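You operate a simulated robot arm through the tools that you are given. There is no shell and no other tool. Be economical: measure what you need, move in short steps, check, and stop when the job is done.

You run a simulated two-armed robot. Do the job below in one go: nothing can be reset, and whatever is moved stays where it is left.

JOB
Take the pouch that says "green tea powder" from the lid plate of the trough and put it on the top of the steel bench by the sieve. Pick up the short white filter with one hand, pass it to the other hand and put it on the deck of the right mill. Put the long white filter from the deck beside the back filter on the shelf of the table behind the sieve. Take the white scoop and leave it on the lower shelf of the filling table. Turn the dose dial to 150. Fetch the sifter top from the top of the fitting bench and set it on the shelf under the fitting bench. Close the left carton flap. Do these in any order.
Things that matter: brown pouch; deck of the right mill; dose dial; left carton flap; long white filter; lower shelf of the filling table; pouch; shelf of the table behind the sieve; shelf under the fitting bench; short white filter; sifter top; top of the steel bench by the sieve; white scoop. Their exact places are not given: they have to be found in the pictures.

The check looks at the end state, three seconds after you hand in, the way a careful person would. Anything else that was tipped, shoved, dropped, spilled or broken makes it a failure. A push-on lid holds only when it is set on centred and level and pressed home; a screw cap is set on level and turned clockwise until tight.

ROBOT AND FRAMES
Two 7-joint arms with fingered hands on one trunk, on a base that drives. Base frame: it is fixed to the floor where the robot stands at the start and does not move with it; the origin is under the middle of the robot, x ahead of it, y to its left, z up; the surface under the hand at the start is at about z = 480. Lengths are in mm, angles in degrees, forces in N, time in s.
The left shoulder is at the start at [81, 170, 993], the right one opposite. With the tool pointing down near the work surface each hand reaches from about 100 to 760 mm from the robot's upright axis, wherever it stands, measured 20 degrees to its own side. Places, roughly: brown pouch, pouch [500, 0, 500]; deck of the right mill (20x22 cm) [1500, -5340, 400]; dose dial [-6200, -6400, 900]; left carton flap [-6900, -4700, 1000]; long white filter (7x7x28 cm) [7500, -1800, 1100]; lower shelf of the filling table [-6500, -6600, 200]; shelf of the table behind the sieve [5500, -3000, 400]; shelf under the fitting bench [-8500, 1400, 200]; short white filter (7x7x18 cm) [600, -800, 500]; sifter top (6x6x5 cm) [-8200, 1400, 900]; top of the steel bench by the sieve (25x52 cm) [3760, -2160, 500]; white scoop (21x7x6 cm) [-5900, -4600, 800]. Payload 4 kg a hand.
The tool frame of a hand sits at the grasp point between the pads (the TCP): z along the fingers, y along the line on which they close. The tips reach 26 mm beyond it. Largest opening 132 mm; the body of the gripper starts 73 mm behind the TCP. The gripper is a hand of 4 fingers: y runs from the thumb to the fingers, the wrist lies at [0, 0, -224] in the tool frame.
Orientation is told as [roll, pitch, yaw] about the base's x, y, z axes, in that order, counted from this pose: with the fingers straight down and closing along the base's y, the tool's x points along the base's -x, its y along +y and its z along -z.

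CONTROLS
- The arms move only by the tool drive_tool. It takes "left_series", "right_series" or both (then of equal length, played together; a hand with none holds still); each is a list of rows, each a list of 6 numbers: the shift along the tool's x, y, z in mm, then the turn, a rotation vector about the tool's x, y, z in degrees. In form: [[tx, ty, tz, ax, ay, az], ...]. A call has 1 to 12 rows; each row shifts and turns the commanded pose from where the row before left it, along the tool's axes as they then stand. A row lasts 0.2 s, in which the tool goes at most 50 mm and 8.6 degrees; a call with a longer step from one row to the next is refused whole. A pose out of reach is approached as far as the arm can. The call stops where the force on the tool passes 40 N (or 10 N more than at its start, if that is more) or the arm is blocked; 0.2 s more then pass. In this call time passes only in rows, and 0.2 s behind the last. The reply holds the time, the measured pose of the TCP, the force on the tool along the base axes, the opening and the grip force, in the units named above and with some noise, with the torque about the TCP (base axes, N m) and any sound that the robot's microphone picked up.
- Cameras (640 x 400 px; columns grow to the right, rows downward): "scene" is now at [139.5, -48.5, 1131.8]; the picture's right is [-0.74, -0.67, 0.00], its down [-0.58, 0.65, -0.49] and it looks along [0.33, -0.37, -0.87] (base axes); focal length 251 px, centre (320, 200). "left" rides on the left gripper at [-68, 2, -97] in its tool frame; the picture's right is [-0.03, -1.00, 0.00], its down [0.82, -0.02, -0.58] and it looks along [0.58, -0.01, 0.82] (tool axes); focal length 270 px, centre (320, 200). "right" rides on the right gripper at [68, 2, -97] in its tool frame; the picture's right is [-0.03, 1.00, 0.00], its down [-0.82, -0.02, -0.58] and it looks along [-0.58, -0.01, 0.82] (tool axes); focal length 270 px, centre (320, 200).
- capture(camera): a new picture of that camera. The clock stands still meanwhile.
- slide_trunk(by): slides the trunk up (or, below 0, down) by that many mm; the arms and the scene camera ride with it, the base frame stays. It gives what a move gives, with no picture.
- steer(legs): drives the robot by 1 to 6 legs, each [ahead, turn to the left] in mm and degrees, along the robot's own axes; the way and the turn of a leg run together, so that a leg with both is an arc; at most 1500 mm and 180 degrees a leg. The arms and the cameras ride along, it lands a little off, and it stops where it bumps. It gives what a move gives.
- finger_targets(finger1, finger2, finger3, thumb_bend, hand): sets how far each is bent, from 0 (flat) to 1 (curled in); at 0.3 the hand is open as for a grip, at 0.7 the pads meet at the TCP. One left out holds its place. A second passes; each finger stops where it meets its share of the squeeze, and holds until it gets a number again. It is the only way to open and close the hand. It gives what a move gives, with no picture; readings hold the bend of each and the force on the fingers (four entries, about 0 where the hand has none), thumb and palm.
- head_to(pan, tilt): turns the head with the scene camera to pan (to the left, within 86 degrees either way) and tilt (down, from -29 to 69), counted from straight ahead of the robot. It gives what a move gives.
- pixel_to_xyz(camera, pixels): for up to 12 pixels [column, row] of the newest picture of that camera ("zoom" is the newest enlarged one), the place [x, y, z] in the base frame of the surface seen there, good to about 2 mm. The clock stands still meanwhile.
- close_up(camera, box): a new picture of the part [left, top, right, bottom] of that camera's present view, enlarged. The clock stands still meanwhile.
- job_done(): hands the job in; it is judged then, once.

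Work in short steps. Measure before you move; look again where a grasp or a placing could have gone wrong, and mend it. You have 131 turns and 142 pictures in all, those below and enlarged ones among them. Open the grippers and draw the arms clear of the work before you hand the job in, unless the task says otherwise.

The tools are called after "Request:" as name(argument=value, ...) on one line, values as JSON. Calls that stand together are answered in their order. drive_tool: Moves the arms, as the interface text tells. Its arguments: {"type":"object","properties":{"left_series":{"type":"array","items":{"type":"array","items":{"type":"number"}}},"right_series":{"type":"array","items":{"type":"array","items":{"type":"number"}}}},"required":[]} The other tools are called the same way: slide_trunk (by) slides the trunk up or down; finger_targets (finger1, finger2, finger3, thumb_bend, hand) moves the fingers one by one; steer (legs) drives the base; head_to (pan, tilt) turns the head that bears the scene camera; capture (camera) takes a picture; pixel_to_xyz (camera, pixels) gives the place of the surface under pixels of a picture; close_up (camera, box) takes an enlarged picture of a part of a camera's view; job_done () hands the job in.

At the start:

```text
time_s: 0.0
left_eef_pos: [325.5, -23.6, 709.0]
left_ee_rot: [0.0, 0.1, 0.0]
left_wrist_force: [-0.1, 0.0, 0.4]
left_ft_torque: [0.0, 0.02, 0.0]
left_finger_gap: 132.1
left_finger_force: 0.1
left_shape: jaw
left_bend: [0.3, 0.3, 0.3, 0.3]
left_finger forces: [0.1, 0.1, 0.1, 0.0, 0.0, 0.0]
right_eef_pos: [317.2, -469.6, 787.9]
right_ee_rot: [-0.1, 0.1, 0.1]
right_wrist_force: [0.0, -0.9, -0.1]
right_ft_torque: [0.01, -0.01, 0.0]
right_finger_gap: 131.9
right_finger_force: 0.0
right_shape: jaw
right_bend: [0.3, 0.3, 0.3, 0.3]
right_finger forces: [0.0, 0.0, 0.0, 0.0, 0.1, 0.0]
trunk travel left (down, up): [-225.0, 530.0]
robot x, y, heading: [2.9, -1.8, -0.3]
head pan, tilt: [-48.0, 60.3]
```

scene: 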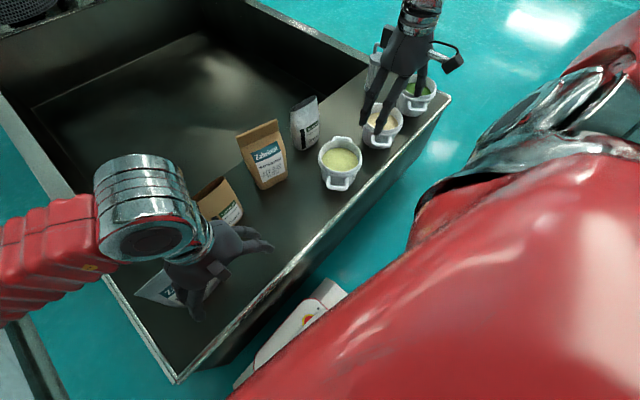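
right: 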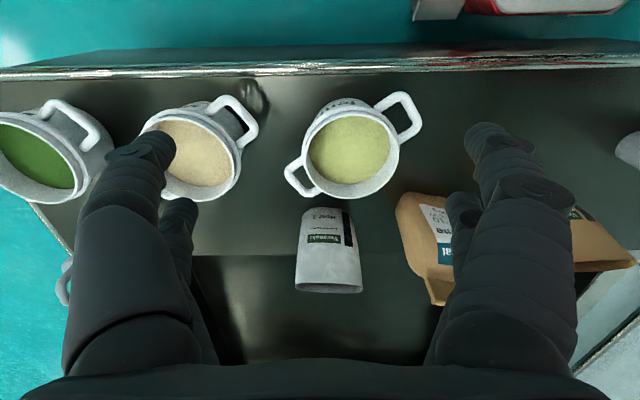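
left: 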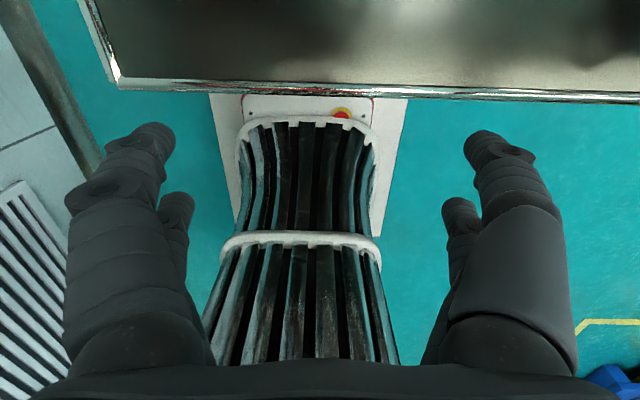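

The first scene picture shows several pouches on the lid plate around (262,155), (305,122), (220,200), (165,290). I look closer to read the labels and look ahead for an overview.

Request:
close_up(camera="scene", box=[130, 80, 370, 230])

Request:
pixel_to_xyz(camera="scene", pixels=[[258, 128], [268, 185], [305, 100], [308, 145], [222, 182], [160, 285], [340, 160], [450, 95], [178, 380], [300, 240], [110, 290]])

```text
2.67 times, centred on (250, 155) of scene
```

zoom: 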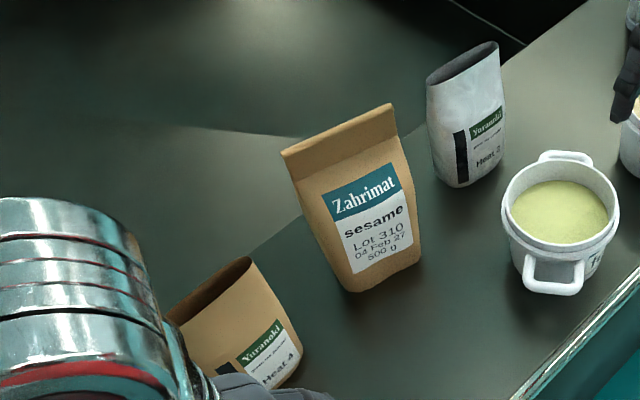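

```text
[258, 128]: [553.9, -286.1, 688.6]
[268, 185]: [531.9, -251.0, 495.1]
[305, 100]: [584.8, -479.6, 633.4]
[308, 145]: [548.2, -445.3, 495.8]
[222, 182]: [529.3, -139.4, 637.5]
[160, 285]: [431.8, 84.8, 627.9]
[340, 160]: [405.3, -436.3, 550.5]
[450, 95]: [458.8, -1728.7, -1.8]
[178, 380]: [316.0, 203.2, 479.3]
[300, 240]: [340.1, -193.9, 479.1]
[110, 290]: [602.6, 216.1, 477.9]
```

The sesame pouch is at (350,230) in the zoom; two Yuranski pouches and one at the left remain to be read. I turn the head and look again.

Request:
head_to(pan=0, tilt=50)

Request:
capture(camera="scene")

```text
time_s: 1.2
left_eef_pos: [326.2, -24.7, 709.4]
left_ee_rot: [0.0, 0.0, 0.0]
left_wrist_force: [0.0, 0.0, -0.3]
left_ft_torque: [0.02, -0.02, -0.02]
left_finger_gap: 131.8
left_finger_force: 0.0
left_shape: jaw
left_bend: [0.3, 0.3, 0.3, 0.3]
left_finger forces: [0.1, 0.1, 0.1, 0.0, 0.0, 0.1]
right_eef_pos: [317.4, -470.2, 789.6]
right_ee_rot: [-0.1, 0.2, 0.0]
right_wrist_force: [0.4, -0.2, -0.1]
right_ft_torque: [-0.02, -0.01, 0.01]
right_finger_gap: 131.8
right_finger_force: 0.1
right_shape: jaw
right_bend: [0.3, 0.3, 0.3, 0.3]
right_finger forces: [0.1, 0.0, 0.1, 0.1, 0.0, 0.0]
trunk travel left (down, up): [-225.0, 530.0]
robot x, y, heading: [0.9, 2.0, -0.1]
head pan, tilt: [0.0, 50.0]
```

```text
137 pictures are left
```

scene: 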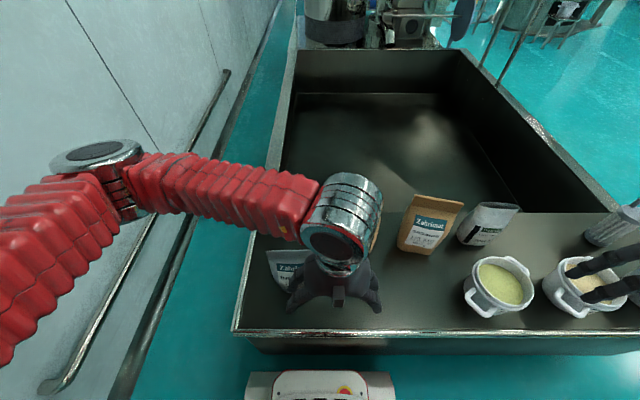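

The left hand hides the pouches around (340,260). I draw it back and to the right to see them.

Request:
drive_tool(left_series=[[25, -40, 0, 0, 0, 0], [25, -40, 0, 0, 0, 0], [25, -40, 0, 0, 0, 0], [15, -40, 0, 0, 0, 0], [0, -30, 0, 0, 0, 0]])

Request:
close_up(camera="scene", box=[220, 170, 540, 370])

```text
time_s: 2.4
left_eef_pos: [235.0, -212.9, 711.2]
left_ee_rot: [0.0, 0.1, 0.0]
left_wrist_force: [0.4, -0.5, -0.2]
left_ft_torque: [-0.02, 0.0, 0.0]
left_finger_gap: 131.7
left_finger_force: 0.1
left_shape: jaw
left_bend: [0.3, 0.3, 0.3, 0.3]
left_finger forces: [0.1, 0.0, 0.0, 0.0, 0.0, 0.0]
right_eef_pos: [318.9, -470.0, 787.9]
right_ee_rot: [0.0, 0.0, 0.1]
right_wrist_force: [0.4, -0.4, -0.2]
right_ft_torque: [-0.02, -0.01, -0.01]
right_finger_gap: 131.8
right_finger_force: 0.0
right_shape: jaw
right_bend: [0.3, 0.3, 0.3, 0.3]
right_finger forces: [0.1, 0.1, 0.0, 0.1, 0.1, 0.0]
trunk travel left (down, up): [-225.0, 530.0]
robot x, y, heading: [1.4, -0.5, -0.0]
head pan, tilt: [0.0, 50.0]
```

```text
2.00 times, centred on (380, 270) of scene
```

zoom: 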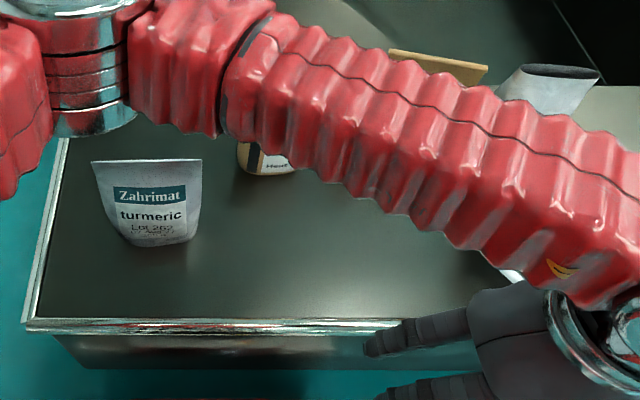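

The left pouch is turmeric, so the two Yuranski pouches must be read. I swing the left arm back to the left and zoom on them.

Request:
drive_tool(left_series=[[0, 48, 0, 0, 0, 0], [0, 48, 0, 0, 0, 0], [0, 48, 0, 0, 0, 0], [0, 48, 0, 0, 0, 0], [0, 48, 0, 0, 0, 0], [0, 48, 0, 0, 0, 0], [0, 48, 0, 0, 0, 0], [0, 48, 0, 0, 0, 0]])

Request:
close_up(camera="scene", box=[330, 180, 410, 260])

Request:
close_up(camera="scene", box=[450, 195, 530, 245])

```text
time_s: 4.2
left_eef_pos: [304.5, 113.7, 686.4]
left_ee_rot: [0.1, 0.2, 0.0]
left_wrist_force: [0.2, 0.6, 0.0]
left_ft_torque: [0.0, 0.03, 0.02]
left_finger_gap: 131.7
left_finger_force: 0.1
left_shape: jaw
left_bend: [0.3, 0.3, 0.3, 0.3]
left_finger forces: [0.0, 0.0, 0.0, 0.0, 0.0, 0.0]
left hand out of reach, approached as far as the arm can: row 6, 7, 8
right_eef_pos: [317.9, -469.7, 788.4]
right_ee_rot: [-0.1, 0.0, 0.0]
right_wrist_force: [0.0, -1.1, -0.8]
right_ft_torque: [0.02, 0.0, -0.01]
right_finger_gap: 131.8
right_finger_force: 0.0
right_shape: jaw
right_bend: [0.3, 0.3, 0.3, 0.3]
right_finger forces: [0.0, 0.1, 0.0, 0.0, 0.0, 0.0]
trunk travel left (down, up): [-225.0, 530.0]
robot x, y, heading: [-1.1, 0.6, -0.1]
head pan, tilt: [0.0, 50.0]
```

```text
5.00 times, centred on (370, 220) of scene
```

zoom: 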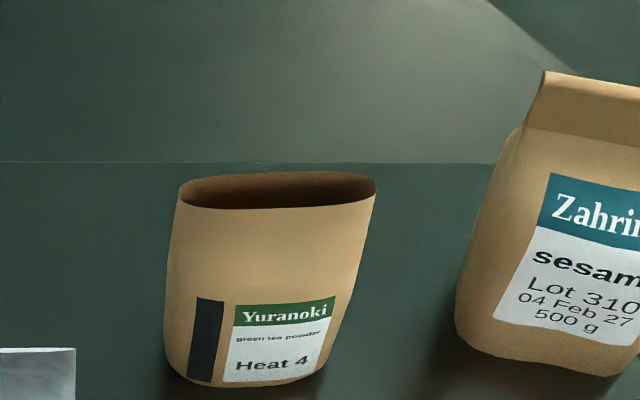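

```text
8.00 times, centred on (490, 220) of scene
```

zoom: 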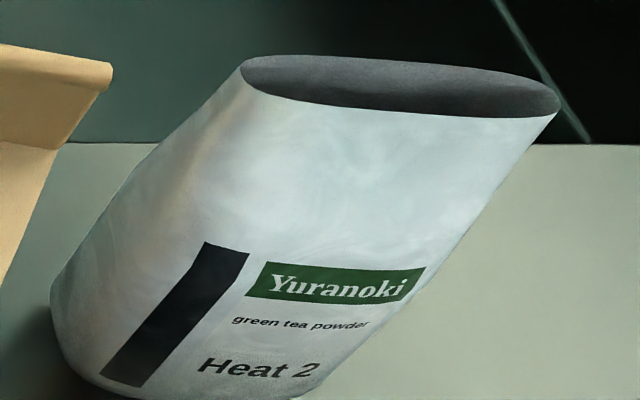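

Both Yuranoki pouches read "green tea powder"; the brown one (370,210) is the one near the given place. I take a full picture and measure it.

Request:
capture(camera="scene")

Request:
pixel_to_xyz(camera="scene", pixels=[[353, 205], [375, 204], [352, 226], [370, 227], [353, 217], [372, 216], [363, 203], [397, 245], [364, 230], [359, 210], [400, 215], [462, 196]])

```text
133 pictures are left
```

scene: 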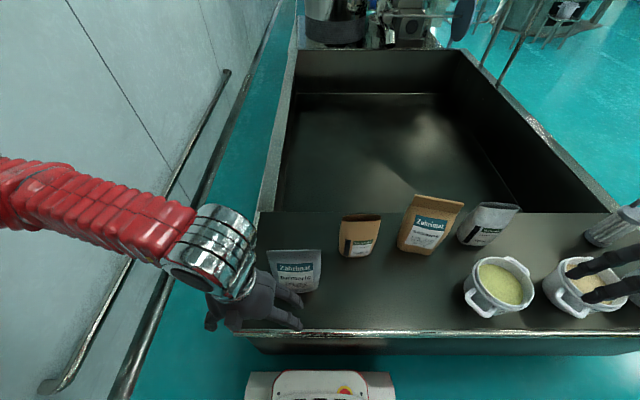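

```text
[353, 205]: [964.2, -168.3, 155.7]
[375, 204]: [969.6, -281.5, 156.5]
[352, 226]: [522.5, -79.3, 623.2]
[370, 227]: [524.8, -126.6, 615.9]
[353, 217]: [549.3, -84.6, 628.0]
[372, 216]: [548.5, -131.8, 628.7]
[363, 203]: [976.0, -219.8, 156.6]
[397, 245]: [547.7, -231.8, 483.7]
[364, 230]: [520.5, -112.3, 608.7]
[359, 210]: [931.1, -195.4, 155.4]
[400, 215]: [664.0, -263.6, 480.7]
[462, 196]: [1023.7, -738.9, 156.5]
```

The brown pouch spans columns 340–381, rows 214–258. I zoom on it and measure its outline.

Request:
close_up(camera="scene", box=[320, 190, 480, 290])

Request:
pixel_to_xyz(camera="zoom", pixels=[[86, 112], [240, 112], [82, 130], [236, 128], [90, 180], [215, 180], [90, 250], [195, 250], [140, 275], [140, 100], [320, 200], [340, 30]])

```text
4.00 times, centred on (400, 240) of scene
```

zoom: 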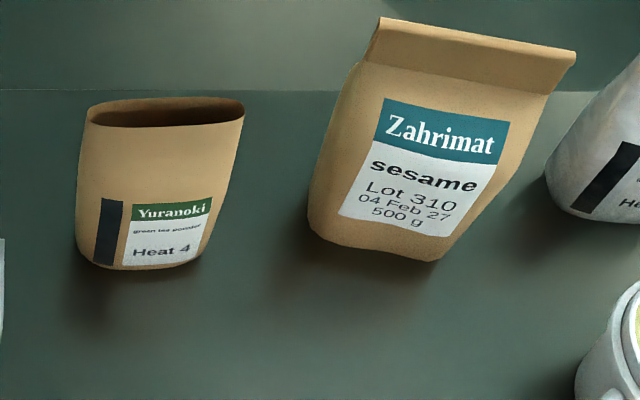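

```text
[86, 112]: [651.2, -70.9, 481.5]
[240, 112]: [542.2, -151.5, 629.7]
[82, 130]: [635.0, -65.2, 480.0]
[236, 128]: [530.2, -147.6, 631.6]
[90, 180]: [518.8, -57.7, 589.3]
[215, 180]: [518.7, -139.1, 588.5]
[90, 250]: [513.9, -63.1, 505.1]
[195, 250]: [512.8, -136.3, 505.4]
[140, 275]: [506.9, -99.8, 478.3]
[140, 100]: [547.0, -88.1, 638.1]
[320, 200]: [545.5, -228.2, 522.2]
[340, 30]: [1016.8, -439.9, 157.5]
```

The brown pouch is centred near (533,-103), about 95 wide in y, thin in x, top at z 635. I raise the left hand and turn it 90° so it closes along x.

Request:
drive_tool(left_series=[[0, -30, -15, 0, 0, -7.5], [0, 0, -15, 0, 0, -7.5], [0, 0, -15, 0, 0, -7.5], [0, 0, -15, 0, 0, -7.5], [0, 0, -15, 0, 0, -7.5], [0, 0, -15, 0, 0, -7.5], [0, 0, 0, 0, 0, -7.5], [0, 0, 0, 0, 0, -7.5], [0, 0, 0, 0, 0, -7.5], [0, 0, 0, 0, 0, -7.5], [0, 0, 0, 0, 0, -7.5], [0, 0, 0, 0, 0, -7.5]])

```text
time_s: 6.8
left_eef_pos: [304.1, 83.6, 774.1]
left_ee_rot: [0.0, 0.0, 90.2]
left_wrist_force: [-0.7, 0.5, -0.2]
left_ft_torque: [-0.04, -0.02, -0.01]
left_finger_gap: 132.0
left_finger_force: 0.1
left_shape: jaw
left_bend: [0.3, 0.3, 0.3, 0.3]
left_finger forces: [0.0, 0.0, 0.0, 0.1, 0.0, 0.1]
right_eef_pos: [318.2, -469.4, 787.2]
right_ee_rot: [-0.1, 0.1, 0.1]
right_wrist_force: [0.2, 0.0, 0.3]
right_ft_torque: [0.0, 0.0, 0.0]
right_finger_gap: 132.2
right_finger_force: 0.0
right_shape: jaw
right_bend: [0.3, 0.3, 0.3, 0.3]
right_finger forces: [0.1, 0.0, 0.1, 0.0, 0.1, 0.0]
trunk travel left (down, up): [-225.0, 530.0]
robot x, y, heading: [2.9, 0.2, -0.1]
head pan, tilt: [0.0, 50.0]
```

Now I carry the left hand over the pouch at about (534,-103,690).

Request:
drive_tool(left_series=[[31, -38, 0, 0, 0, 0], [31, -38, 0, 0, 0, 0], [31, -38, 0, 0, 0, 0], [31, -38, 0, 0, 0, 0], [31, -38, 0, 0, 0, 0], [32, -40, 0, 0, 0, 0], [0, 0, 40, 0, 0, 0], [0, 0, 34, 0, 0, 0]])

Request:
capture(camera="left")

Request:
capture(camera="scene")

```text
refused: row 6 steps farther than a row can; nothing moved
```

```text
131 pictures are left
```

left: 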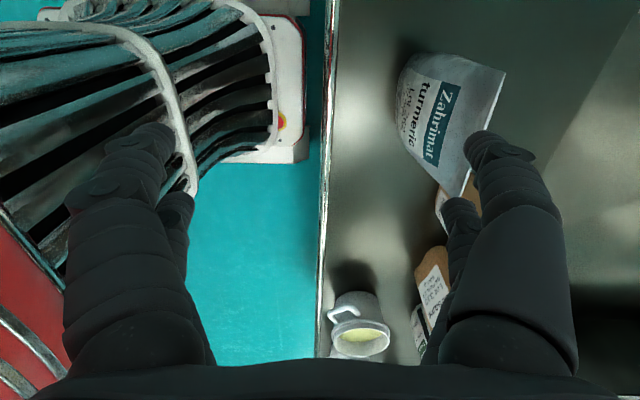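

```text
130 pictures are left
```

scene: 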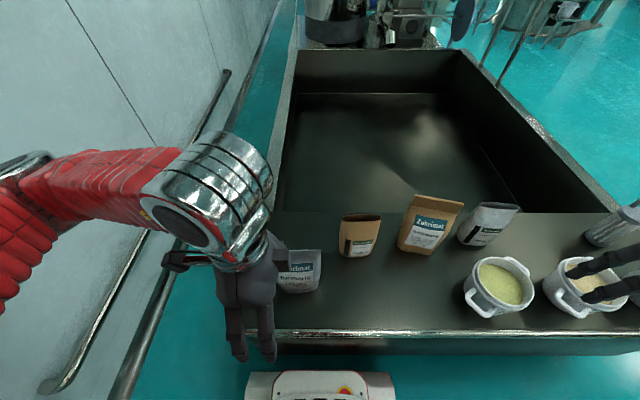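

Refused for a too-long row; I repeat with smaller rows.

Request:
drive_tool(left_series=[[30, -36, 0, 0, 0, 0], [30, -36, 0, 0, 0, 0], [30, -36, 0, 0, 0, 0], [30, -36, 0, 0, 0, 0], [30, -36, 0, 0, 0, 0], [30, -36, 0, 0, 0, 0], [7, -14, 0, 0, 0, 0], [0, 0, 40, 0, 0, 0], [0, 0, 34, 0, 0, 0]])

Request:
capture(camera="left")

```text
time_s: 8.8
left_eef_pos: [534.3, -102.9, 697.9]
left_ee_rot: [0.0, 0.0, 90.1]
left_wrist_force: [-0.1, -0.3, -0.5]
left_ft_torque: [-0.01, 0.05, -0.01]
left_finger_gap: 132.1
left_finger_force: 0.1
left_shape: jaw
left_bend: [0.3, 0.3, 0.3, 0.3]
left_finger forces: [0.0, 0.0, 0.0, 0.0, 0.0, 0.0]
right_eef_pos: [316.9, -469.3, 788.2]
right_ee_rot: [-0.1, 0.1, 0.1]
right_wrist_force: [0.3, 0.1, 0.2]
right_ft_torque: [0.01, 0.0, 0.0]
right_finger_gap: 131.8
right_finger_force: 0.1
right_shape: jaw
right_bend: [0.3, 0.3, 0.3, 0.3]
right_finger forces: [0.0, 0.0, 0.0, 0.1, 0.0, 0.1]
trunk travel left (down, up): [-225.0, 530.0]
robot x, y, heading: [-0.3, -1.8, -0.1]
head pan, tilt: [0.0, 50.0]
```

```text
129 pictures are left
```

left: 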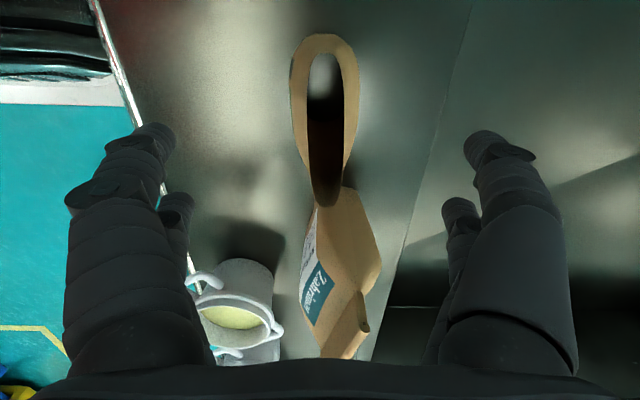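

The pouch sits centred between the fingers at col 325. I lower to z≈577 and close.

Request:
drive_tool(left_series=[[0, 0, 40, 0, 0, 0], [0, 0, 40, 0, 0, 0], [0, 0, 40, 0, 0, 0]])

Request:
finger_targets(hand="left", finger1=0.7, finger2=0.7, finger3=0.7, thumb_bend=0.7)

Request:
capture(camera="left")

```text
time_s: 9.6
left_eef_pos: [535.2, -104.2, 579.0]
left_ee_rot: [0.1, 0.0, 90.0]
left_wrist_force: [-0.6, -0.1, 1.2]
left_ft_torque: [-0.01, 0.01, 0.03]
left_finger_gap: 132.0
left_finger_force: 0.0
left_shape: jaw
left_bend: [0.3, 0.3, 0.3, 0.3]
left_finger forces: [0.0, 0.0, 0.0, 0.0, 0.0, 0.1]
right_eef_pos: [316.9, -469.3, 787.9]
right_ee_rot: [-0.1, 0.0, 0.0]
right_wrist_force: [0.0, 0.2, 0.2]
right_ft_torque: [0.04, -0.01, 0.01]
right_finger_gap: 131.8
right_finger_force: 0.0
right_shape: jaw
right_bend: [0.3, 0.3, 0.3, 0.3]
right_finger forces: [0.1, 0.1, 0.0, 0.1, 0.0, 0.0]
trunk travel left (down, up): [-225.0, 530.0]
robot x, y, heading: [-1.3, 0.1, -0.1]
head pan, tilt: [0.0, 50.0]
```

```text
time_s: 10.6
left_eef_pos: [535.5, -104.2, 579.1]
left_ee_rot: [0.2, 0.0, 90.0]
left_wrist_force: [-0.3, 0.2, -0.7]
left_ft_torque: [-0.01, 0.02, 0.02]
left_finger_gap: 43.1
left_finger_force: 17.3
left_shape: fingers
left_bend: [0.54, 0.54, 0.57, 0.64]
left_finger forces: [9.0, 8.5, 6.4, 0.0, 11.0, 0.0]
right_eef_pos: [317.1, -469.9, 788.5]
right_ee_rot: [-0.1, 0.1, 0.2]
right_wrist_force: [-0.3, 0.5, 0.4]
right_ft_torque: [-0.03, 0.03, -0.02]
right_finger_gap: 131.9
right_finger_force: 0.0
right_shape: jaw
right_bend: [0.3, 0.3, 0.3, 0.3]
right_finger forces: [0.0, 0.1, 0.0, 0.0, 0.0, 0.1]
trunk travel left (down, up): [-225.0, 530.0]
robot x, y, heading: [-0.2, 0.8, 0.2]
head pan, tilt: [0.0, 50.0]
```

```text
128 pictures are left
```

left: 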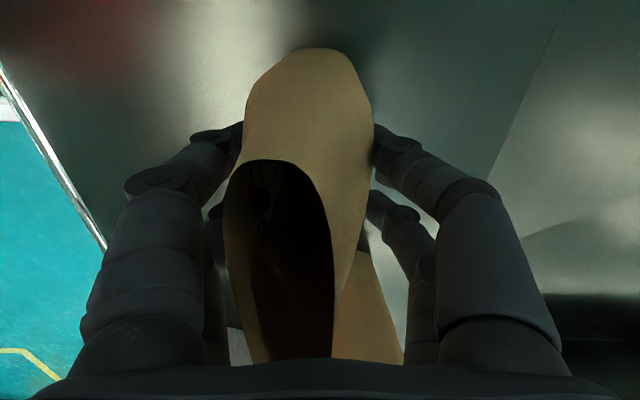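

Gripped at 43 mm with 17 N. I lift, draw back towards the robot, and look for the short filter to the right.

Request:
drive_tool(left_series=[[0, 0, -30, 0, 0, 0], [0, 0, -40, 0, 0, 0], [0, 0, -40, 0, 0, 0], [0, 0, -40, 0, 0, 0], [0, 40, -20, 0, 0, 0], [-20, 40, 0, 0, 0, 0], [-30, 35, 0, 0, 0, 0], [-30, 35, 0, 0, 0, 0], [-30, 30, 0, 0, 0, 0]])

Request:
head_to(pan=-50, tilt=40)

Request:
capture(camera="scene")

```text
time_s: 12.6
left_eef_pos: [354.5, 8.7, 748.8]
left_ee_rot: [-0.1, 0.0, 90.1]
left_wrist_force: [0.5, -0.3, -0.5]
left_ft_torque: [0.0, -0.02, 0.0]
left_finger_gap: 43.1
left_finger_force: 17.4
left_shape: fingers
left_bend: [0.54, 0.53, 0.57, 0.64]
left_finger forces: [8.8, 8.4, 6.3, 0.0, 11.0, 0.1]
right_eef_pos: [317.6, -470.3, 788.8]
right_ee_rot: [-0.1, 0.1, 0.1]
right_wrist_force: [0.0, 0.2, 0.0]
right_ft_torque: [-0.02, 0.02, 0.02]
right_finger_gap: 132.1
right_finger_force: 0.0
right_shape: jaw
right_bend: [0.3, 0.3, 0.3, 0.3]
right_finger forces: [0.1, 0.0, 0.1, 0.0, 0.1, 0.0]
trunk travel left (down, up): [-225.0, 530.0]
robot x, y, heading: [-1.6, -1.9, 0.0]
head pan, tilt: [0.0, 50.0]
```

```text
time_s: 13.7
left_eef_pos: [355.5, 5.9, 748.1]
left_ee_rot: [0.1, 0.0, 89.9]
left_wrist_force: [0.3, 0.0, -0.7]
left_ft_torque: [-0.03, 0.02, 0.0]
left_finger_gap: 42.7
left_finger_force: 17.5
left_shape: fingers
left_bend: [0.54, 0.53, 0.57, 0.64]
left_finger forces: [8.8, 8.4, 6.3, 0.0, 11.0, 0.0]
right_eef_pos: [318.1, -468.9, 788.2]
right_ee_rot: [0.0, 0.0, 0.2]
right_wrist_force: [-0.7, 0.5, -0.2]
right_ft_torque: [-0.01, 0.01, -0.01]
right_finger_gap: 131.9
right_finger_force: 0.0
right_shape: jaw
right_bend: [0.3, 0.3, 0.3, 0.3]
right_finger forces: [0.0, 0.1, 0.0, 0.0, 0.0, 0.1]
trunk travel left (down, up): [-225.0, 530.0]
robot x, y, heading: [-1.7, -0.9, -0.2]
head pan, tilt: [-50.0, 40.0]
```

```text
127 pictures are left
```

scene: 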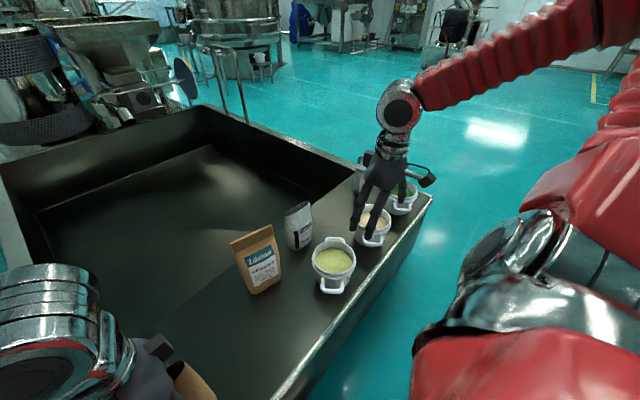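

Something grey-white stands at (365,175) behind the right hand, probably the short filter. I raise the right hand to uncover it.

Request:
drive_tool(right_series=[[0, 0, -40, 0, 0, 0], [0, 0, -40, 0, 0, 0], [0, 0, -40, 0, 0, 0], [0, 0, -40, 0, 0, 0]])

Request:
close_up(camera="scene", box=[260, 120, 460, 270])

Request:
capture(camera="right")

```text
time_s: 14.7
left_eef_pos: [355.1, 7.5, 748.0]
left_ee_rot: [0.1, 0.1, 90.0]
left_wrist_force: [-0.5, 0.3, -1.3]
left_ft_torque: [-0.01, 0.05, -0.01]
left_finger_gap: 42.6
left_finger_force: 17.2
left_shape: fingers
left_bend: [0.54, 0.53, 0.57, 0.64]
left_finger forces: [8.9, 8.4, 6.3, 0.1, 10.9, 0.0]
right_eef_pos: [316.4, -471.0, 948.7]
right_ee_rot: [0.0, 0.0, 0.1]
right_wrist_force: [0.1, 0.3, 0.2]
right_ft_torque: [0.0, 0.01, 0.0]
right_finger_gap: 131.8
right_finger_force: 0.1
right_shape: jaw
right_bend: [0.3, 0.3, 0.3, 0.3]
right_finger forces: [0.0, 0.0, 0.0, 0.0, 0.1, 0.0]
trunk travel left (down, up): [-225.0, 530.0]
robot x, y, heading: [1.4, 2.2, 0.0]
head pan, tilt: [-50.0, 40.0]
```

```text
2.67 times, centred on (360, 195) of scene
```

zoom: 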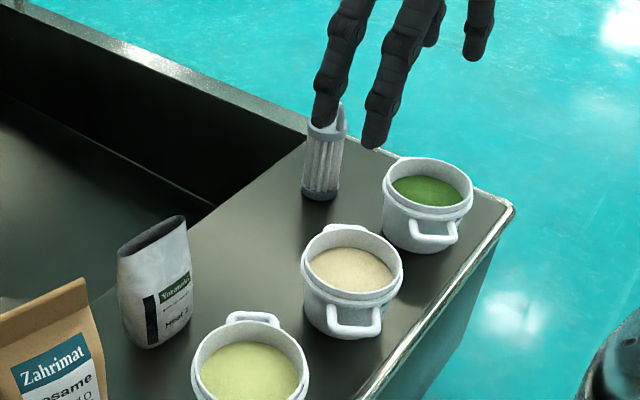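

```text
125 pictures are left
```

right: 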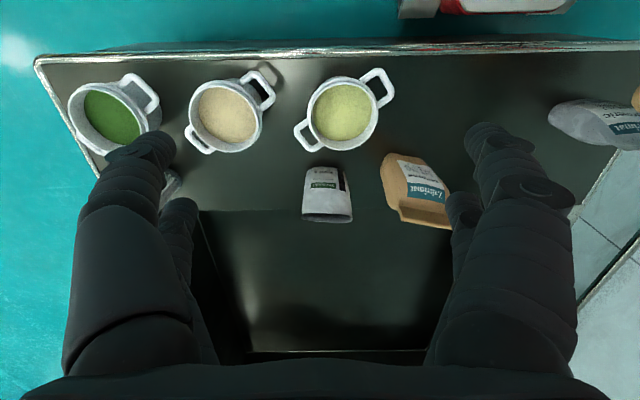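

The short white filter stands upright at zoom (322,155). I measure it and the green pot beside it.

Request:
pixel_to_xyz(camera="zoom", pixels=[[307, 135], [340, 138], [302, 190], [336, 192], [320, 197], [322, 160], [330, 128], [385, 195], [400, 165], [318, 245], [310, 185], [428, 160]])

```text
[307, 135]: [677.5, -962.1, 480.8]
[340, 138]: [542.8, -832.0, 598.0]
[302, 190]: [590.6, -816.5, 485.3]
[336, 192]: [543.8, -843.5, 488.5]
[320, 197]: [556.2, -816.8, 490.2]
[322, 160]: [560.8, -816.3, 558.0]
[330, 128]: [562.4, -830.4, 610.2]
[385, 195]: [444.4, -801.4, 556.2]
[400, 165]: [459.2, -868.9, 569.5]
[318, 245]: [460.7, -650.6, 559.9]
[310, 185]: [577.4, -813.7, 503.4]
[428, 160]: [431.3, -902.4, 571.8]
```

The filter's axis is near (573,-842), z 480–660, beyond reach. I back off, shift right by about 600 and come back ahead.

Request:
steer(legs=[[-250, 0], [0, -90], [600, 0], [0, 90], [200, 0]])

Request:
head_to(pan=-35, tilt=50)

Request:
capture(camera="scene")

```text
time_s: 19.3
left_eef_pos: [-48.6, -298.5, 747.9]
left_ee_rot: [0.1, 0.0, 32.0]
left_wrist_force: [0.4, 0.2, -1.4]
left_ft_torque: [0.02, 0.05, -0.03]
left_finger_gap: 42.7
left_finger_force: 16.9
left_shape: fingers
left_bend: [0.54, 0.53, 0.58, 0.64]
left_finger forces: [8.5, 8.4, 6.4, 0.0, 10.6, 0.0]
right_eef_pos: [-472.7, -519.2, 947.8]
right_ee_rot: [0.0, 0.1, -57.7]
right_wrist_force: [0.7, -0.1, 0.2]
right_ft_torque: [0.0, 0.08, -0.01]
right_finger_gap: 131.8
right_finger_force: 0.0
right_shape: jaw
right_bend: [0.3, 0.3, 0.3, 0.3]
right_finger forces: [0.0, 0.0, 0.1, 0.0, 0.1, 0.0]
trunk travel left (down, up): [-225.0, 530.0]
robot x, y, heading: [-203.4, 29.8, -60.0]
head pan, tilt: [-50.0, 40.0]
stopped in leg 2: the robot was blocked; the commanded pose is now the measured one
```

```text
time_s: 20.1
left_eef_pos: [-48.7, -296.9, 749.2]
left_ee_rot: [0.0, 0.1, 32.1]
left_wrist_force: [-0.3, 0.2, -1.2]
left_ft_torque: [-0.02, 0.01, -0.03]
left_finger_gap: 42.3
left_finger_force: 16.9
left_shape: fingers
left_bend: [0.54, 0.53, 0.58, 0.64]
left_finger forces: [8.5, 8.4, 6.4, 0.0, 10.7, 0.1]
right_eef_pos: [-473.3, -520.1, 947.0]
right_ee_rot: [0.0, 0.0, -57.8]
right_wrist_force: [-0.9, 0.0, 0.8]
right_ft_torque: [0.0, -0.01, 0.02]
right_finger_gap: 132.1
right_finger_force: 0.1
right_shape: jaw
right_bend: [0.3, 0.3, 0.3, 0.3]
right_finger forces: [0.1, 0.0, 0.1, 0.0, 0.1, 0.0]
trunk travel left (down, up): [-225.0, 530.0]
robot x, y, heading: [-198.4, 33.5, -59.9]
head pan, tilt: [-35.0, 50.0]
```

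```text
124 pictures are left
```

scene: 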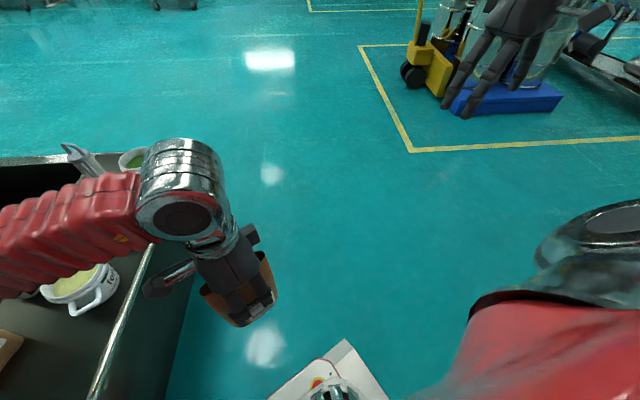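

The base's rear touched the wall side at heading -60. I arc forward out of it, continue right, then turn back to face the plate.

Request:
steer(legs=[[150, -20], [480, -10], [0, 90], [150, 0]])

Request:
capture(camera="scene")

```text
time_s: 27.2
left_eef_pos: [211.7, -763.8, 751.3]
left_ee_rot: [0.1, 0.0, 68.6]
left_wrist_force: [-1.1, -0.2, -0.2]
left_ft_torque: [0.02, -0.03, 0.01]
left_finger_gap: 42.3
left_finger_force: 16.9
left_shape: fingers
left_bend: [0.54, 0.53, 0.58, 0.64]
left_finger forces: [8.9, 8.0, 6.3, 0.0, 10.5, 0.0]
right_eef_pos: [2.0, -1194.8, 950.0]
right_ee_rot: [0.0, -0.2, -21.2]
right_wrist_force: [-0.3, 0.0, -1.6]
right_ft_torque: [0.11, -0.03, 0.01]
right_finger_gap: 132.0
right_finger_force: 0.1
right_shape: jaw
right_bend: [0.3, 0.3, 0.3, 0.3]
right_finger forces: [0.1, 0.0, 0.0, 0.0, 0.0, 0.1]
trunk travel left (down, up): [-225.0, 530.0]
robot x, y, heading: [-131.3, -637.9, -21.2]
head pan, tilt: [-35.0, 50.0]
stopped in leg 3: the robot was blocked; the commanded pose is now the measured one
```

```text
123 pictures are left
```

scene: 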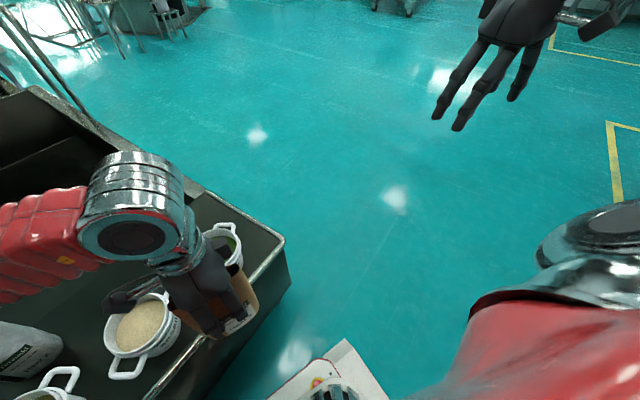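

Blocked at heading -21, probably the base corner near the trough. I back a little, turn, then move ahead.

Request:
steer(legs=[[-100, 0], [0, 21], [180, 0]])

Request:
capture(camera="scene")

```text
time_s: 30.7
left_eef_pos: [321.4, -593.6, 750.0]
left_ee_rot: [0.1, 0.1, 89.9]
left_wrist_force: [-0.1, 0.3, -0.5]
left_ft_torque: [0.01, 0.0, 0.0]
left_finger_gap: 42.3
left_finger_force: 16.9
left_shape: fingers
left_bend: [0.54, 0.53, 0.58, 0.64]
left_finger forces: [8.6, 7.9, 6.2, 0.1, 10.4, 0.0]
right_eef_pos: [284.7, -1071.0, 947.4]
right_ee_rot: [-0.1, 0.0, 0.1]
right_wrist_force: [0.6, 0.2, -1.1]
right_ft_torque: [-0.01, 0.04, 0.01]
right_finger_gap: 131.9
right_finger_force: 0.0
right_shape: jaw
right_bend: [0.3, 0.3, 0.3, 0.3]
right_finger forces: [0.0, 0.1, 0.1, 0.0, 0.0, 0.1]
trunk travel left (down, up): [-225.0, 530.0]
robot x, y, heading: [-47.3, -614.2, -0.0]
head pan, tilt: [-35.0, 50.0]
```

```text
122 pictures are left
```

scene: 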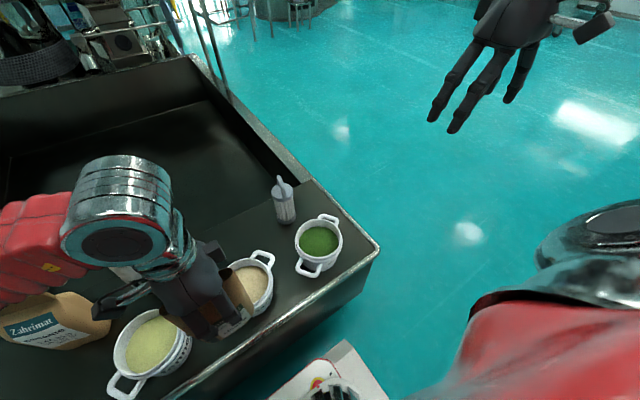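

The filter is visible at (283,200) and within reach now. I zoom and measure.

Request:
close_up(camera="scene", box=[230, 160, 360, 240])

Request:
pixel_to_xyz(camera="zoom", pixels=[[262, 95], [265, 130], [215, 135], [310, 135], [265, 180], [225, 180], [310, 180], [270, 300], [230, 290], [315, 290], [265, 270], [265, 220]])

```text
4.92 times, centred on (295, 200) of scene
```

zoom: 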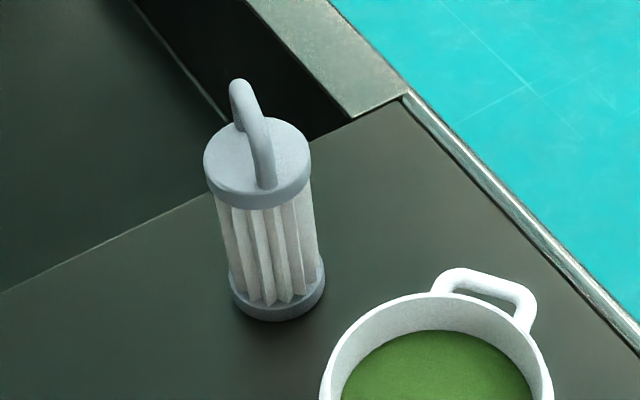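

```text
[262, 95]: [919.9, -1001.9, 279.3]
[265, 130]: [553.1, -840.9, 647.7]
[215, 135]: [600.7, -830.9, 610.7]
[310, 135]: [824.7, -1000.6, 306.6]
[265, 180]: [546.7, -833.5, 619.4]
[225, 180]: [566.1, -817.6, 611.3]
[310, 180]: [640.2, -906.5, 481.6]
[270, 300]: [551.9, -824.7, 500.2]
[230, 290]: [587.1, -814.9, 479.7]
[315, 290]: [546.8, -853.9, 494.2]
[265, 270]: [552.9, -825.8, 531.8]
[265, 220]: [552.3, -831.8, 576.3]
```

Filter body centre ≈(578,-842), cap top z≈620 with a loop handle above. I bring the right hand above it.

Request:
drive_tool(right_series=[[-32.6, 25.4, 25, 0, 0, 0], [-32.6, 25.4, 25, 0, 0, 0], [-32.6, 25.4, 25, 0, 0, 0], [-32.6, 25.4, 25, 0, 0, 0], [-32.6, 25.4, 25, 0, 0, 0], [-32.6, 25.4, 25, 0, 0, 0], [-32.6, 25.4, 25, 0, 0, 0], [-32.6, 25.4, 25, 0, 0, 0], [-32.2, 25.8, 17, 0, 0, 0]])

Request:
capture(camera="right")

Request:
close_up(camera="scene", box=[180, 120, 420, 270])

```text
time_s: 32.7
left_eef_pos: [321.1, -594.6, 751.3]
left_ee_rot: [0.0, 0.0, 89.9]
left_wrist_force: [-0.1, 0.3, -0.2]
left_ft_torque: [-0.01, 0.01, -0.03]
left_finger_gap: 42.2
left_finger_force: 17.2
left_shape: fingers
left_bend: [0.54, 0.53, 0.58, 0.64]
left_finger forces: [8.6, 7.9, 6.3, 0.0, 10.3, 0.0]
right_eef_pos: [578.5, -840.8, 731.5]
right_ee_rot: [0.0, 0.0, 0.0]
right_wrist_force: [-0.2, -0.4, 0.8]
right_ft_torque: [0.04, 0.01, 0.03]
right_finger_gap: 131.8
right_finger_force: 0.1
right_shape: jaw
right_bend: [0.3, 0.3, 0.3, 0.3]
right_finger forces: [0.0, 0.1, 0.0, 0.0, 0.0, 0.1]
trunk travel left (down, up): [-225.0, 530.0]
robot x, y, heading: [-42.4, -611.1, -0.3]
head pan, tilt: [-35.0, 50.0]
```

```text
120 pictures are left
```

right: 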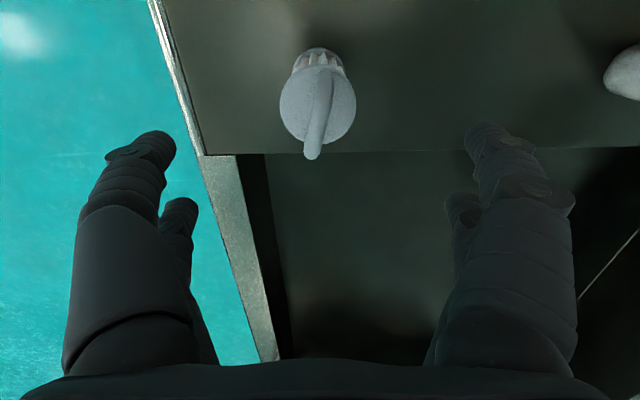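

```text
2.67 times, centred on (300, 195) of scene
```

zoom: 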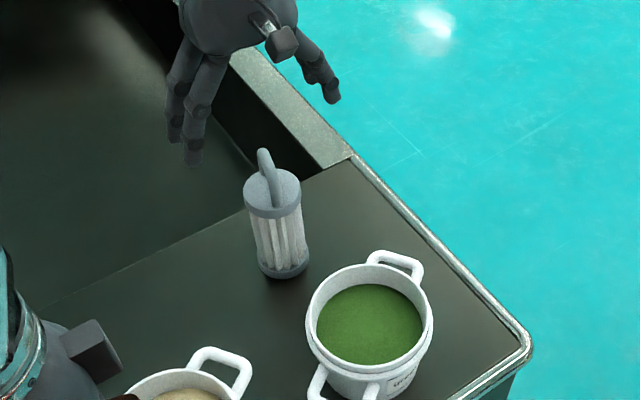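

Cap appears at (318,105) in the right picture; I check its rim coordinates.

Request:
pixel_to_xyz(camera="right", pixels=[[284, 105], [352, 105], [312, 155], [310, 70], [300, 138], [340, 130], [340, 78], [345, 120], [314, 140]])

```text
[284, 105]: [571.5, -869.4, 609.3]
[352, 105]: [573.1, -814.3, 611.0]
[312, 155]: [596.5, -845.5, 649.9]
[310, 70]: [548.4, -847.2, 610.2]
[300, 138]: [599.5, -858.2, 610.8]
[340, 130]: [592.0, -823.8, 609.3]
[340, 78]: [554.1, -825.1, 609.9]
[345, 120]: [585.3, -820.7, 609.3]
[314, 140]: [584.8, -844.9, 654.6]
```

Cap top z≈610, centre (574,-842), handle top ≈657. I descend to z≈594 and close the right hand.

Request:
drive_tool(right_series=[[5, -1, 40, 0, 0, 0], [0, 0, 40, 0, 0, 0], [0, 0, 40, 0, 0, 0], [0, 0, 17, 0, 0, 0]])

Request:
finger_targets(hand="right", finger1=0.7, finger2=0.7, finger3=0.7, thumb_bend=0.7)

Request:
close_up(camera="scene", box=[180, 120, 420, 270])

```text
time_s: 33.7
left_eef_pos: [318.8, -594.1, 750.9]
left_ee_rot: [0.1, 0.0, 89.9]
left_wrist_force: [-0.1, -0.3, -1.2]
left_ft_torque: [0.02, 0.02, -0.03]
left_finger_gap: 41.9
left_finger_force: 16.1
left_shape: fingers
left_bend: [0.54, 0.53, 0.58, 0.64]
left_finger forces: [8.6, 7.9, 6.2, 0.0, 10.3, 0.0]
right_eef_pos: [552.6, -857.3, 612.5]
right_ee_rot: [0.0, -0.2, 0.0]
right_wrist_force: [1.2, -0.7, -0.2]
right_ft_torque: [-0.01, 0.01, 0.03]
right_finger_gap: 131.9
right_finger_force: 0.0
right_shape: jaw
right_bend: [0.3, 0.3, 0.3, 0.3]
right_finger forces: [0.0, 0.0, 0.1, 0.1, 0.0, 0.1]
right hand out of reach, approached as far as the arm can: row 3, 4
trunk travel left (down, up): [-225.0, 530.0]
robot x, y, heading: [-41.0, -611.2, -0.3]
head pan, tilt: [-35.0, 50.0]
```

```text
time_s: 34.7
left_eef_pos: [320.6, -592.8, 751.0]
left_ee_rot: [0.0, 0.0, 89.9]
left_wrist_force: [0.9, 1.0, -0.2]
left_ft_torque: [0.03, -0.03, 0.01]
left_finger_gap: 42.1
left_finger_force: 16.1
left_shape: fingers
left_bend: [0.54, 0.53, 0.58, 0.64]
left_finger forces: [8.6, 7.9, 6.2, 0.0, 10.3, 0.1]
right_eef_pos: [552.8, -857.7, 613.3]
right_ee_rot: [0.1, 0.0, 0.1]
right_wrist_force: [0.3, 0.4, 0.4]
right_ft_torque: [0.0, 0.02, 0.02]
right_finger_gap: 1.6
right_finger_force: 5.9
right_shape: fingers
right_bend: [0.7, 0.53, 0.53, 0.7]
right_finger forces: [0.1, 6.3, 6.2, 0.0, 0.0, 0.1]
trunk travel left (down, up): [-225.0, 530.0]
robot x, y, heading: [-44.1, -611.0, -0.0]
head pan, tilt: [-35.0, 50.0]
```

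```text
2.67 times, centred on (300, 195) of scene
```

zoom: 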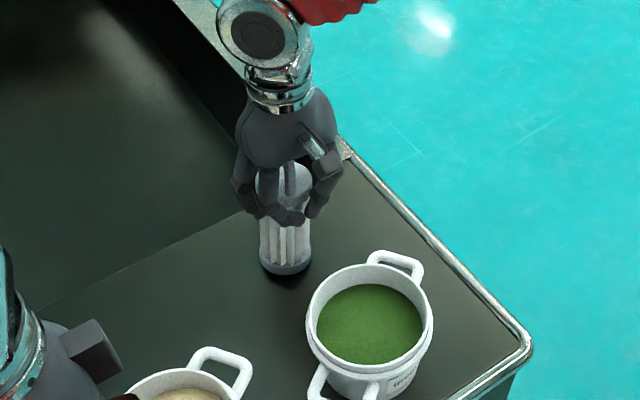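

The arm ran out of reach and stopped at x=553, so the pads missed. I open, rise, and then lower the trunk to gain reach.

Request:
finger_targets(hand="right", finger1=0.3, finger2=0.3, finger3=0.3, thumb_bend=0.3)

Request:
drive_tool(right_series=[[0, 0, -40, 0, 0, 0], [0, 0, -45, 0, 0, 0], [0, 0, -45, 0, 0, 0], [0, 0, -45, 0, 0, 0]], left_series=[[0, 0, -25, 0, 0, 0], [0, 0, -25, 0, 0, 0], [0, 0, -25, 0, 0, 0], [0, 0, -25, 0, 0, 0]])

Request:
slide_trunk(by=-120)

```text
time_s: 35.7
left_eef_pos: [320.2, -594.3, 750.1]
left_ee_rot: [0.1, 0.0, 89.9]
left_wrist_force: [0.2, -1.0, -1.2]
left_ft_torque: [0.04, 0.01, 0.0]
left_finger_gap: 42.0
left_finger_force: 16.5
left_shape: fingers
left_bend: [0.54, 0.53, 0.58, 0.64]
left_finger forces: [8.6, 7.9, 6.2, 0.1, 10.3, 0.0]
right_eef_pos: [553.1, -857.1, 613.4]
right_ee_rot: [0.0, -0.2, 0.0]
right_wrist_force: [-1.0, -0.8, 0.0]
right_ft_torque: [-0.01, 0.0, -0.01]
right_finger_gap: 132.7
right_finger_force: 0.0
right_shape: fingers
right_bend: [0.3, 0.3, 0.3, 0.3]
right_finger forces: [0.0, 0.0, 0.1, 0.0, 0.1, 0.0]
trunk travel left (down, up): [-225.0, 530.0]
robot x, y, heading: [-44.2, -612.1, 0.3]
head pan, tilt: [-35.0, 50.0]
```

```text
time_s: 36.7
left_eef_pos: [320.0, -593.3, 852.5]
left_ee_rot: [0.0, 0.0, 89.9]
left_wrist_force: [0.5, -0.7, -1.1]
left_ft_torque: [-0.02, -0.01, -0.01]
left_finger_gap: 41.7
left_finger_force: 16.7
left_shape: fingers
left_bend: [0.54, 0.53, 0.58, 0.64]
left_finger forces: [8.6, 7.8, 6.1, 0.1, 10.2, 0.1]
right_eef_pos: [548.9, -857.8, 788.1]
right_ee_rot: [0.0, -0.1, 0.2]
right_wrist_force: [-0.9, -0.4, -0.8]
right_ft_torque: [0.02, -0.02, -0.02]
right_finger_gap: 132.4
right_finger_force: 0.1
right_shape: fingers
right_bend: [0.3, 0.3, 0.3, 0.3]
right_finger forces: [0.1, 0.0, 0.1, 0.0, 0.0, 0.0]
trunk travel left (down, up): [-225.0, 530.0]
robot x, y, heading: [-41.2, -611.4, -0.3]
head pan, tilt: [-35.0, 50.0]
```

```text
time_s: 38.2
left_eef_pos: [319.5, -593.4, 731.5]
left_ee_rot: [-0.2, -0.1, 89.9]
left_wrist_force: [0.9, -0.6, -0.9]
left_ft_torque: [0.0, -0.05, -0.02]
left_finger_gap: 41.7
left_finger_force: 15.7
left_shape: fingers
left_bend: [0.54, 0.53, 0.58, 0.64]
left_finger forces: [8.5, 7.8, 6.2, 0.0, 10.2, 0.0]
right_eef_pos: [550.7, -858.6, 668.1]
right_ee_rot: [-0.1, -0.1, 0.1]
right_wrist_force: [-0.7, 0.1, 0.0]
right_ft_torque: [-0.02, 0.06, -0.03]
right_finger_gap: 132.7
right_finger_force: 0.1
right_shape: fingers
right_bend: [0.3, 0.3, 0.3, 0.3]
right_finger forces: [0.0, 0.1, 0.1, 0.1, 0.0, 0.0]
trunk travel left (down, up): [-105.0, 650.0]
robot x, y, heading: [-45.1, -608.3, -0.3]
head pan, tilt: [-35.0, 50.0]
```

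Now I shift the right hand over the filter axis (574,-842) and down to z≈594, then check.

Request:
drive_tool(right_series=[[-23, 16, 0, 0, 0, 0], [0, 0, 40, 0, 0, 0], [0, 0, 34, 0, 0, 0]])

Request:
capture(camera="right")

```text
time_s: 39.0
left_eef_pos: [319.3, -592.8, 730.4]
left_ee_rot: [0.2, 0.0, 89.9]
left_wrist_force: [-0.5, -0.7, -0.6]
left_ft_torque: [0.03, 0.0, -0.01]
left_finger_gap: 42.0
left_finger_force: 16.1
left_shape: fingers
left_bend: [0.54, 0.53, 0.58, 0.64]
left_finger forces: [8.6, 7.8, 6.0, 0.1, 10.2, 0.0]
right_eef_pos: [575.6, -844.0, 590.8]
right_ee_rot: [-0.1, 0.0, 0.0]
right_wrist_force: [0.0, 1.0, -0.4]
right_ft_torque: [-0.03, -0.01, -0.01]
right_finger_gap: 132.3
right_finger_force: 0.1
right_shape: fingers
right_bend: [0.3, 0.3, 0.3, 0.3]
right_finger forces: [0.0, 0.1, 0.0, 0.0, 0.1, 0.1]
trunk travel left (down, up): [-105.0, 650.0]
robot x, y, heading: [-45.9, -612.3, 0.0]
head pan, tilt: [-35.0, 50.0]
```

```text
117 pictures are left
```

right: 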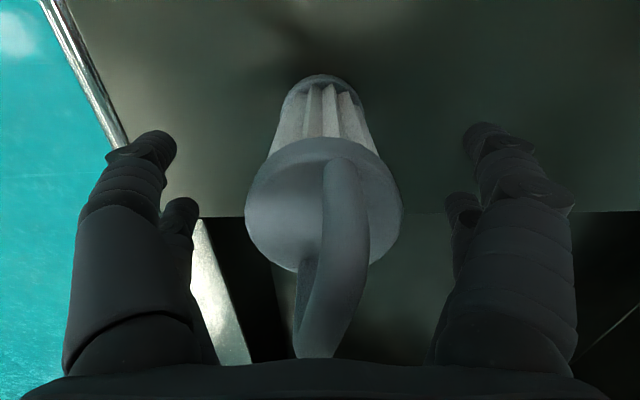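

Filter is centred between the fingers (cap at (323,205)). I close the right hand.

Request:
finger_targets(hand="right", finger1=0.7, finger2=0.7, finger3=0.7, thumb_bend=0.7)

Request:
drive_tool(right_series=[[0, 0, -20, 0, 0, 0], [0, 0, -40, 0, 0, 0], [0, 0, -40, 0, 0, 0], [0, 0, -40, 0, 0, 0], [0, 0, -20, 0, 0, 0]])

Request:
capture(camera="scene")

```text
time_s: 40.0
left_eef_pos: [318.8, -593.0, 730.9]
left_ee_rot: [0.0, -0.1, 89.9]
left_wrist_force: [0.5, 0.0, -1.3]
left_ft_torque: [0.01, -0.01, 0.03]
left_finger_gap: 42.3
left_finger_force: 16.1
left_shape: fingers
left_bend: [0.54, 0.53, 0.58, 0.64]
left_finger forces: [8.6, 7.8, 6.2, 0.0, 10.2, 0.1]
right_eef_pos: [576.3, -843.8, 591.2]
right_ee_rot: [-0.2, -0.1, 0.1]
right_wrist_force: [0.0, -0.1, -1.4]
right_ft_torque: [0.0, -0.03, 0.0]
right_finger_gap: 45.8
right_finger_force: 17.7
right_shape: fingers
right_bend: [0.53, 0.53, 0.59, 0.63]
right_finger forces: [8.7, 9.3, 6.0, 0.0, 11.1, 0.0]
trunk travel left (down, up): [-105.0, 650.0]
robot x, y, heading: [-44.2, -608.3, -0.1]
head pan, tilt: [-35.0, 50.0]
```

```text
time_s: 41.2
left_eef_pos: [320.4, -594.1, 731.0]
left_ee_rot: [0.1, 0.0, 89.9]
left_wrist_force: [0.6, -1.1, -0.3]
left_ft_torque: [-0.01, 0.01, -0.01]
left_finger_gap: 42.2
left_finger_force: 16.7
left_shape: fingers
left_bend: [0.54, 0.53, 0.58, 0.64]
left_finger forces: [8.7, 7.8, 6.1, 0.0, 10.2, 0.0]
right_eef_pos: [574.2, -842.2, 754.7]
right_ee_rot: [-0.1, -0.2, 0.0]
right_wrist_force: [-0.3, 0.2, -1.8]
right_ft_torque: [-0.01, -0.02, 0.01]
right_finger_gap: 45.4
right_finger_force: 18.3
right_shape: fingers
right_bend: [0.53, 0.53, 0.59, 0.64]
right_finger forces: [8.9, 9.5, 6.0, 0.0, 10.9, 0.0]
trunk travel left (down, up): [-105.0, 650.0]
robot x, y, heading: [-38.6, -610.5, -0.2]
head pan, tilt: [-35.0, 50.0]
```

```text
116 pictures are left
```

scene: 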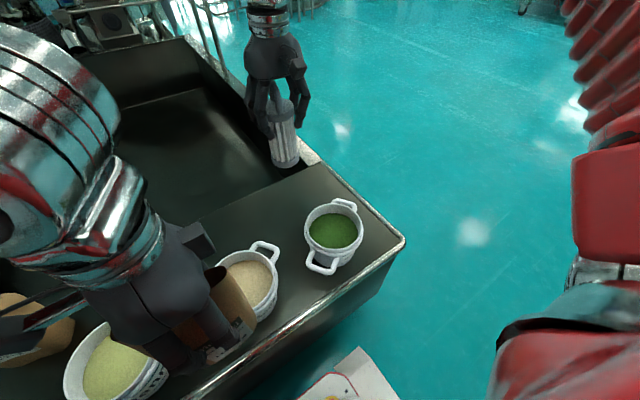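

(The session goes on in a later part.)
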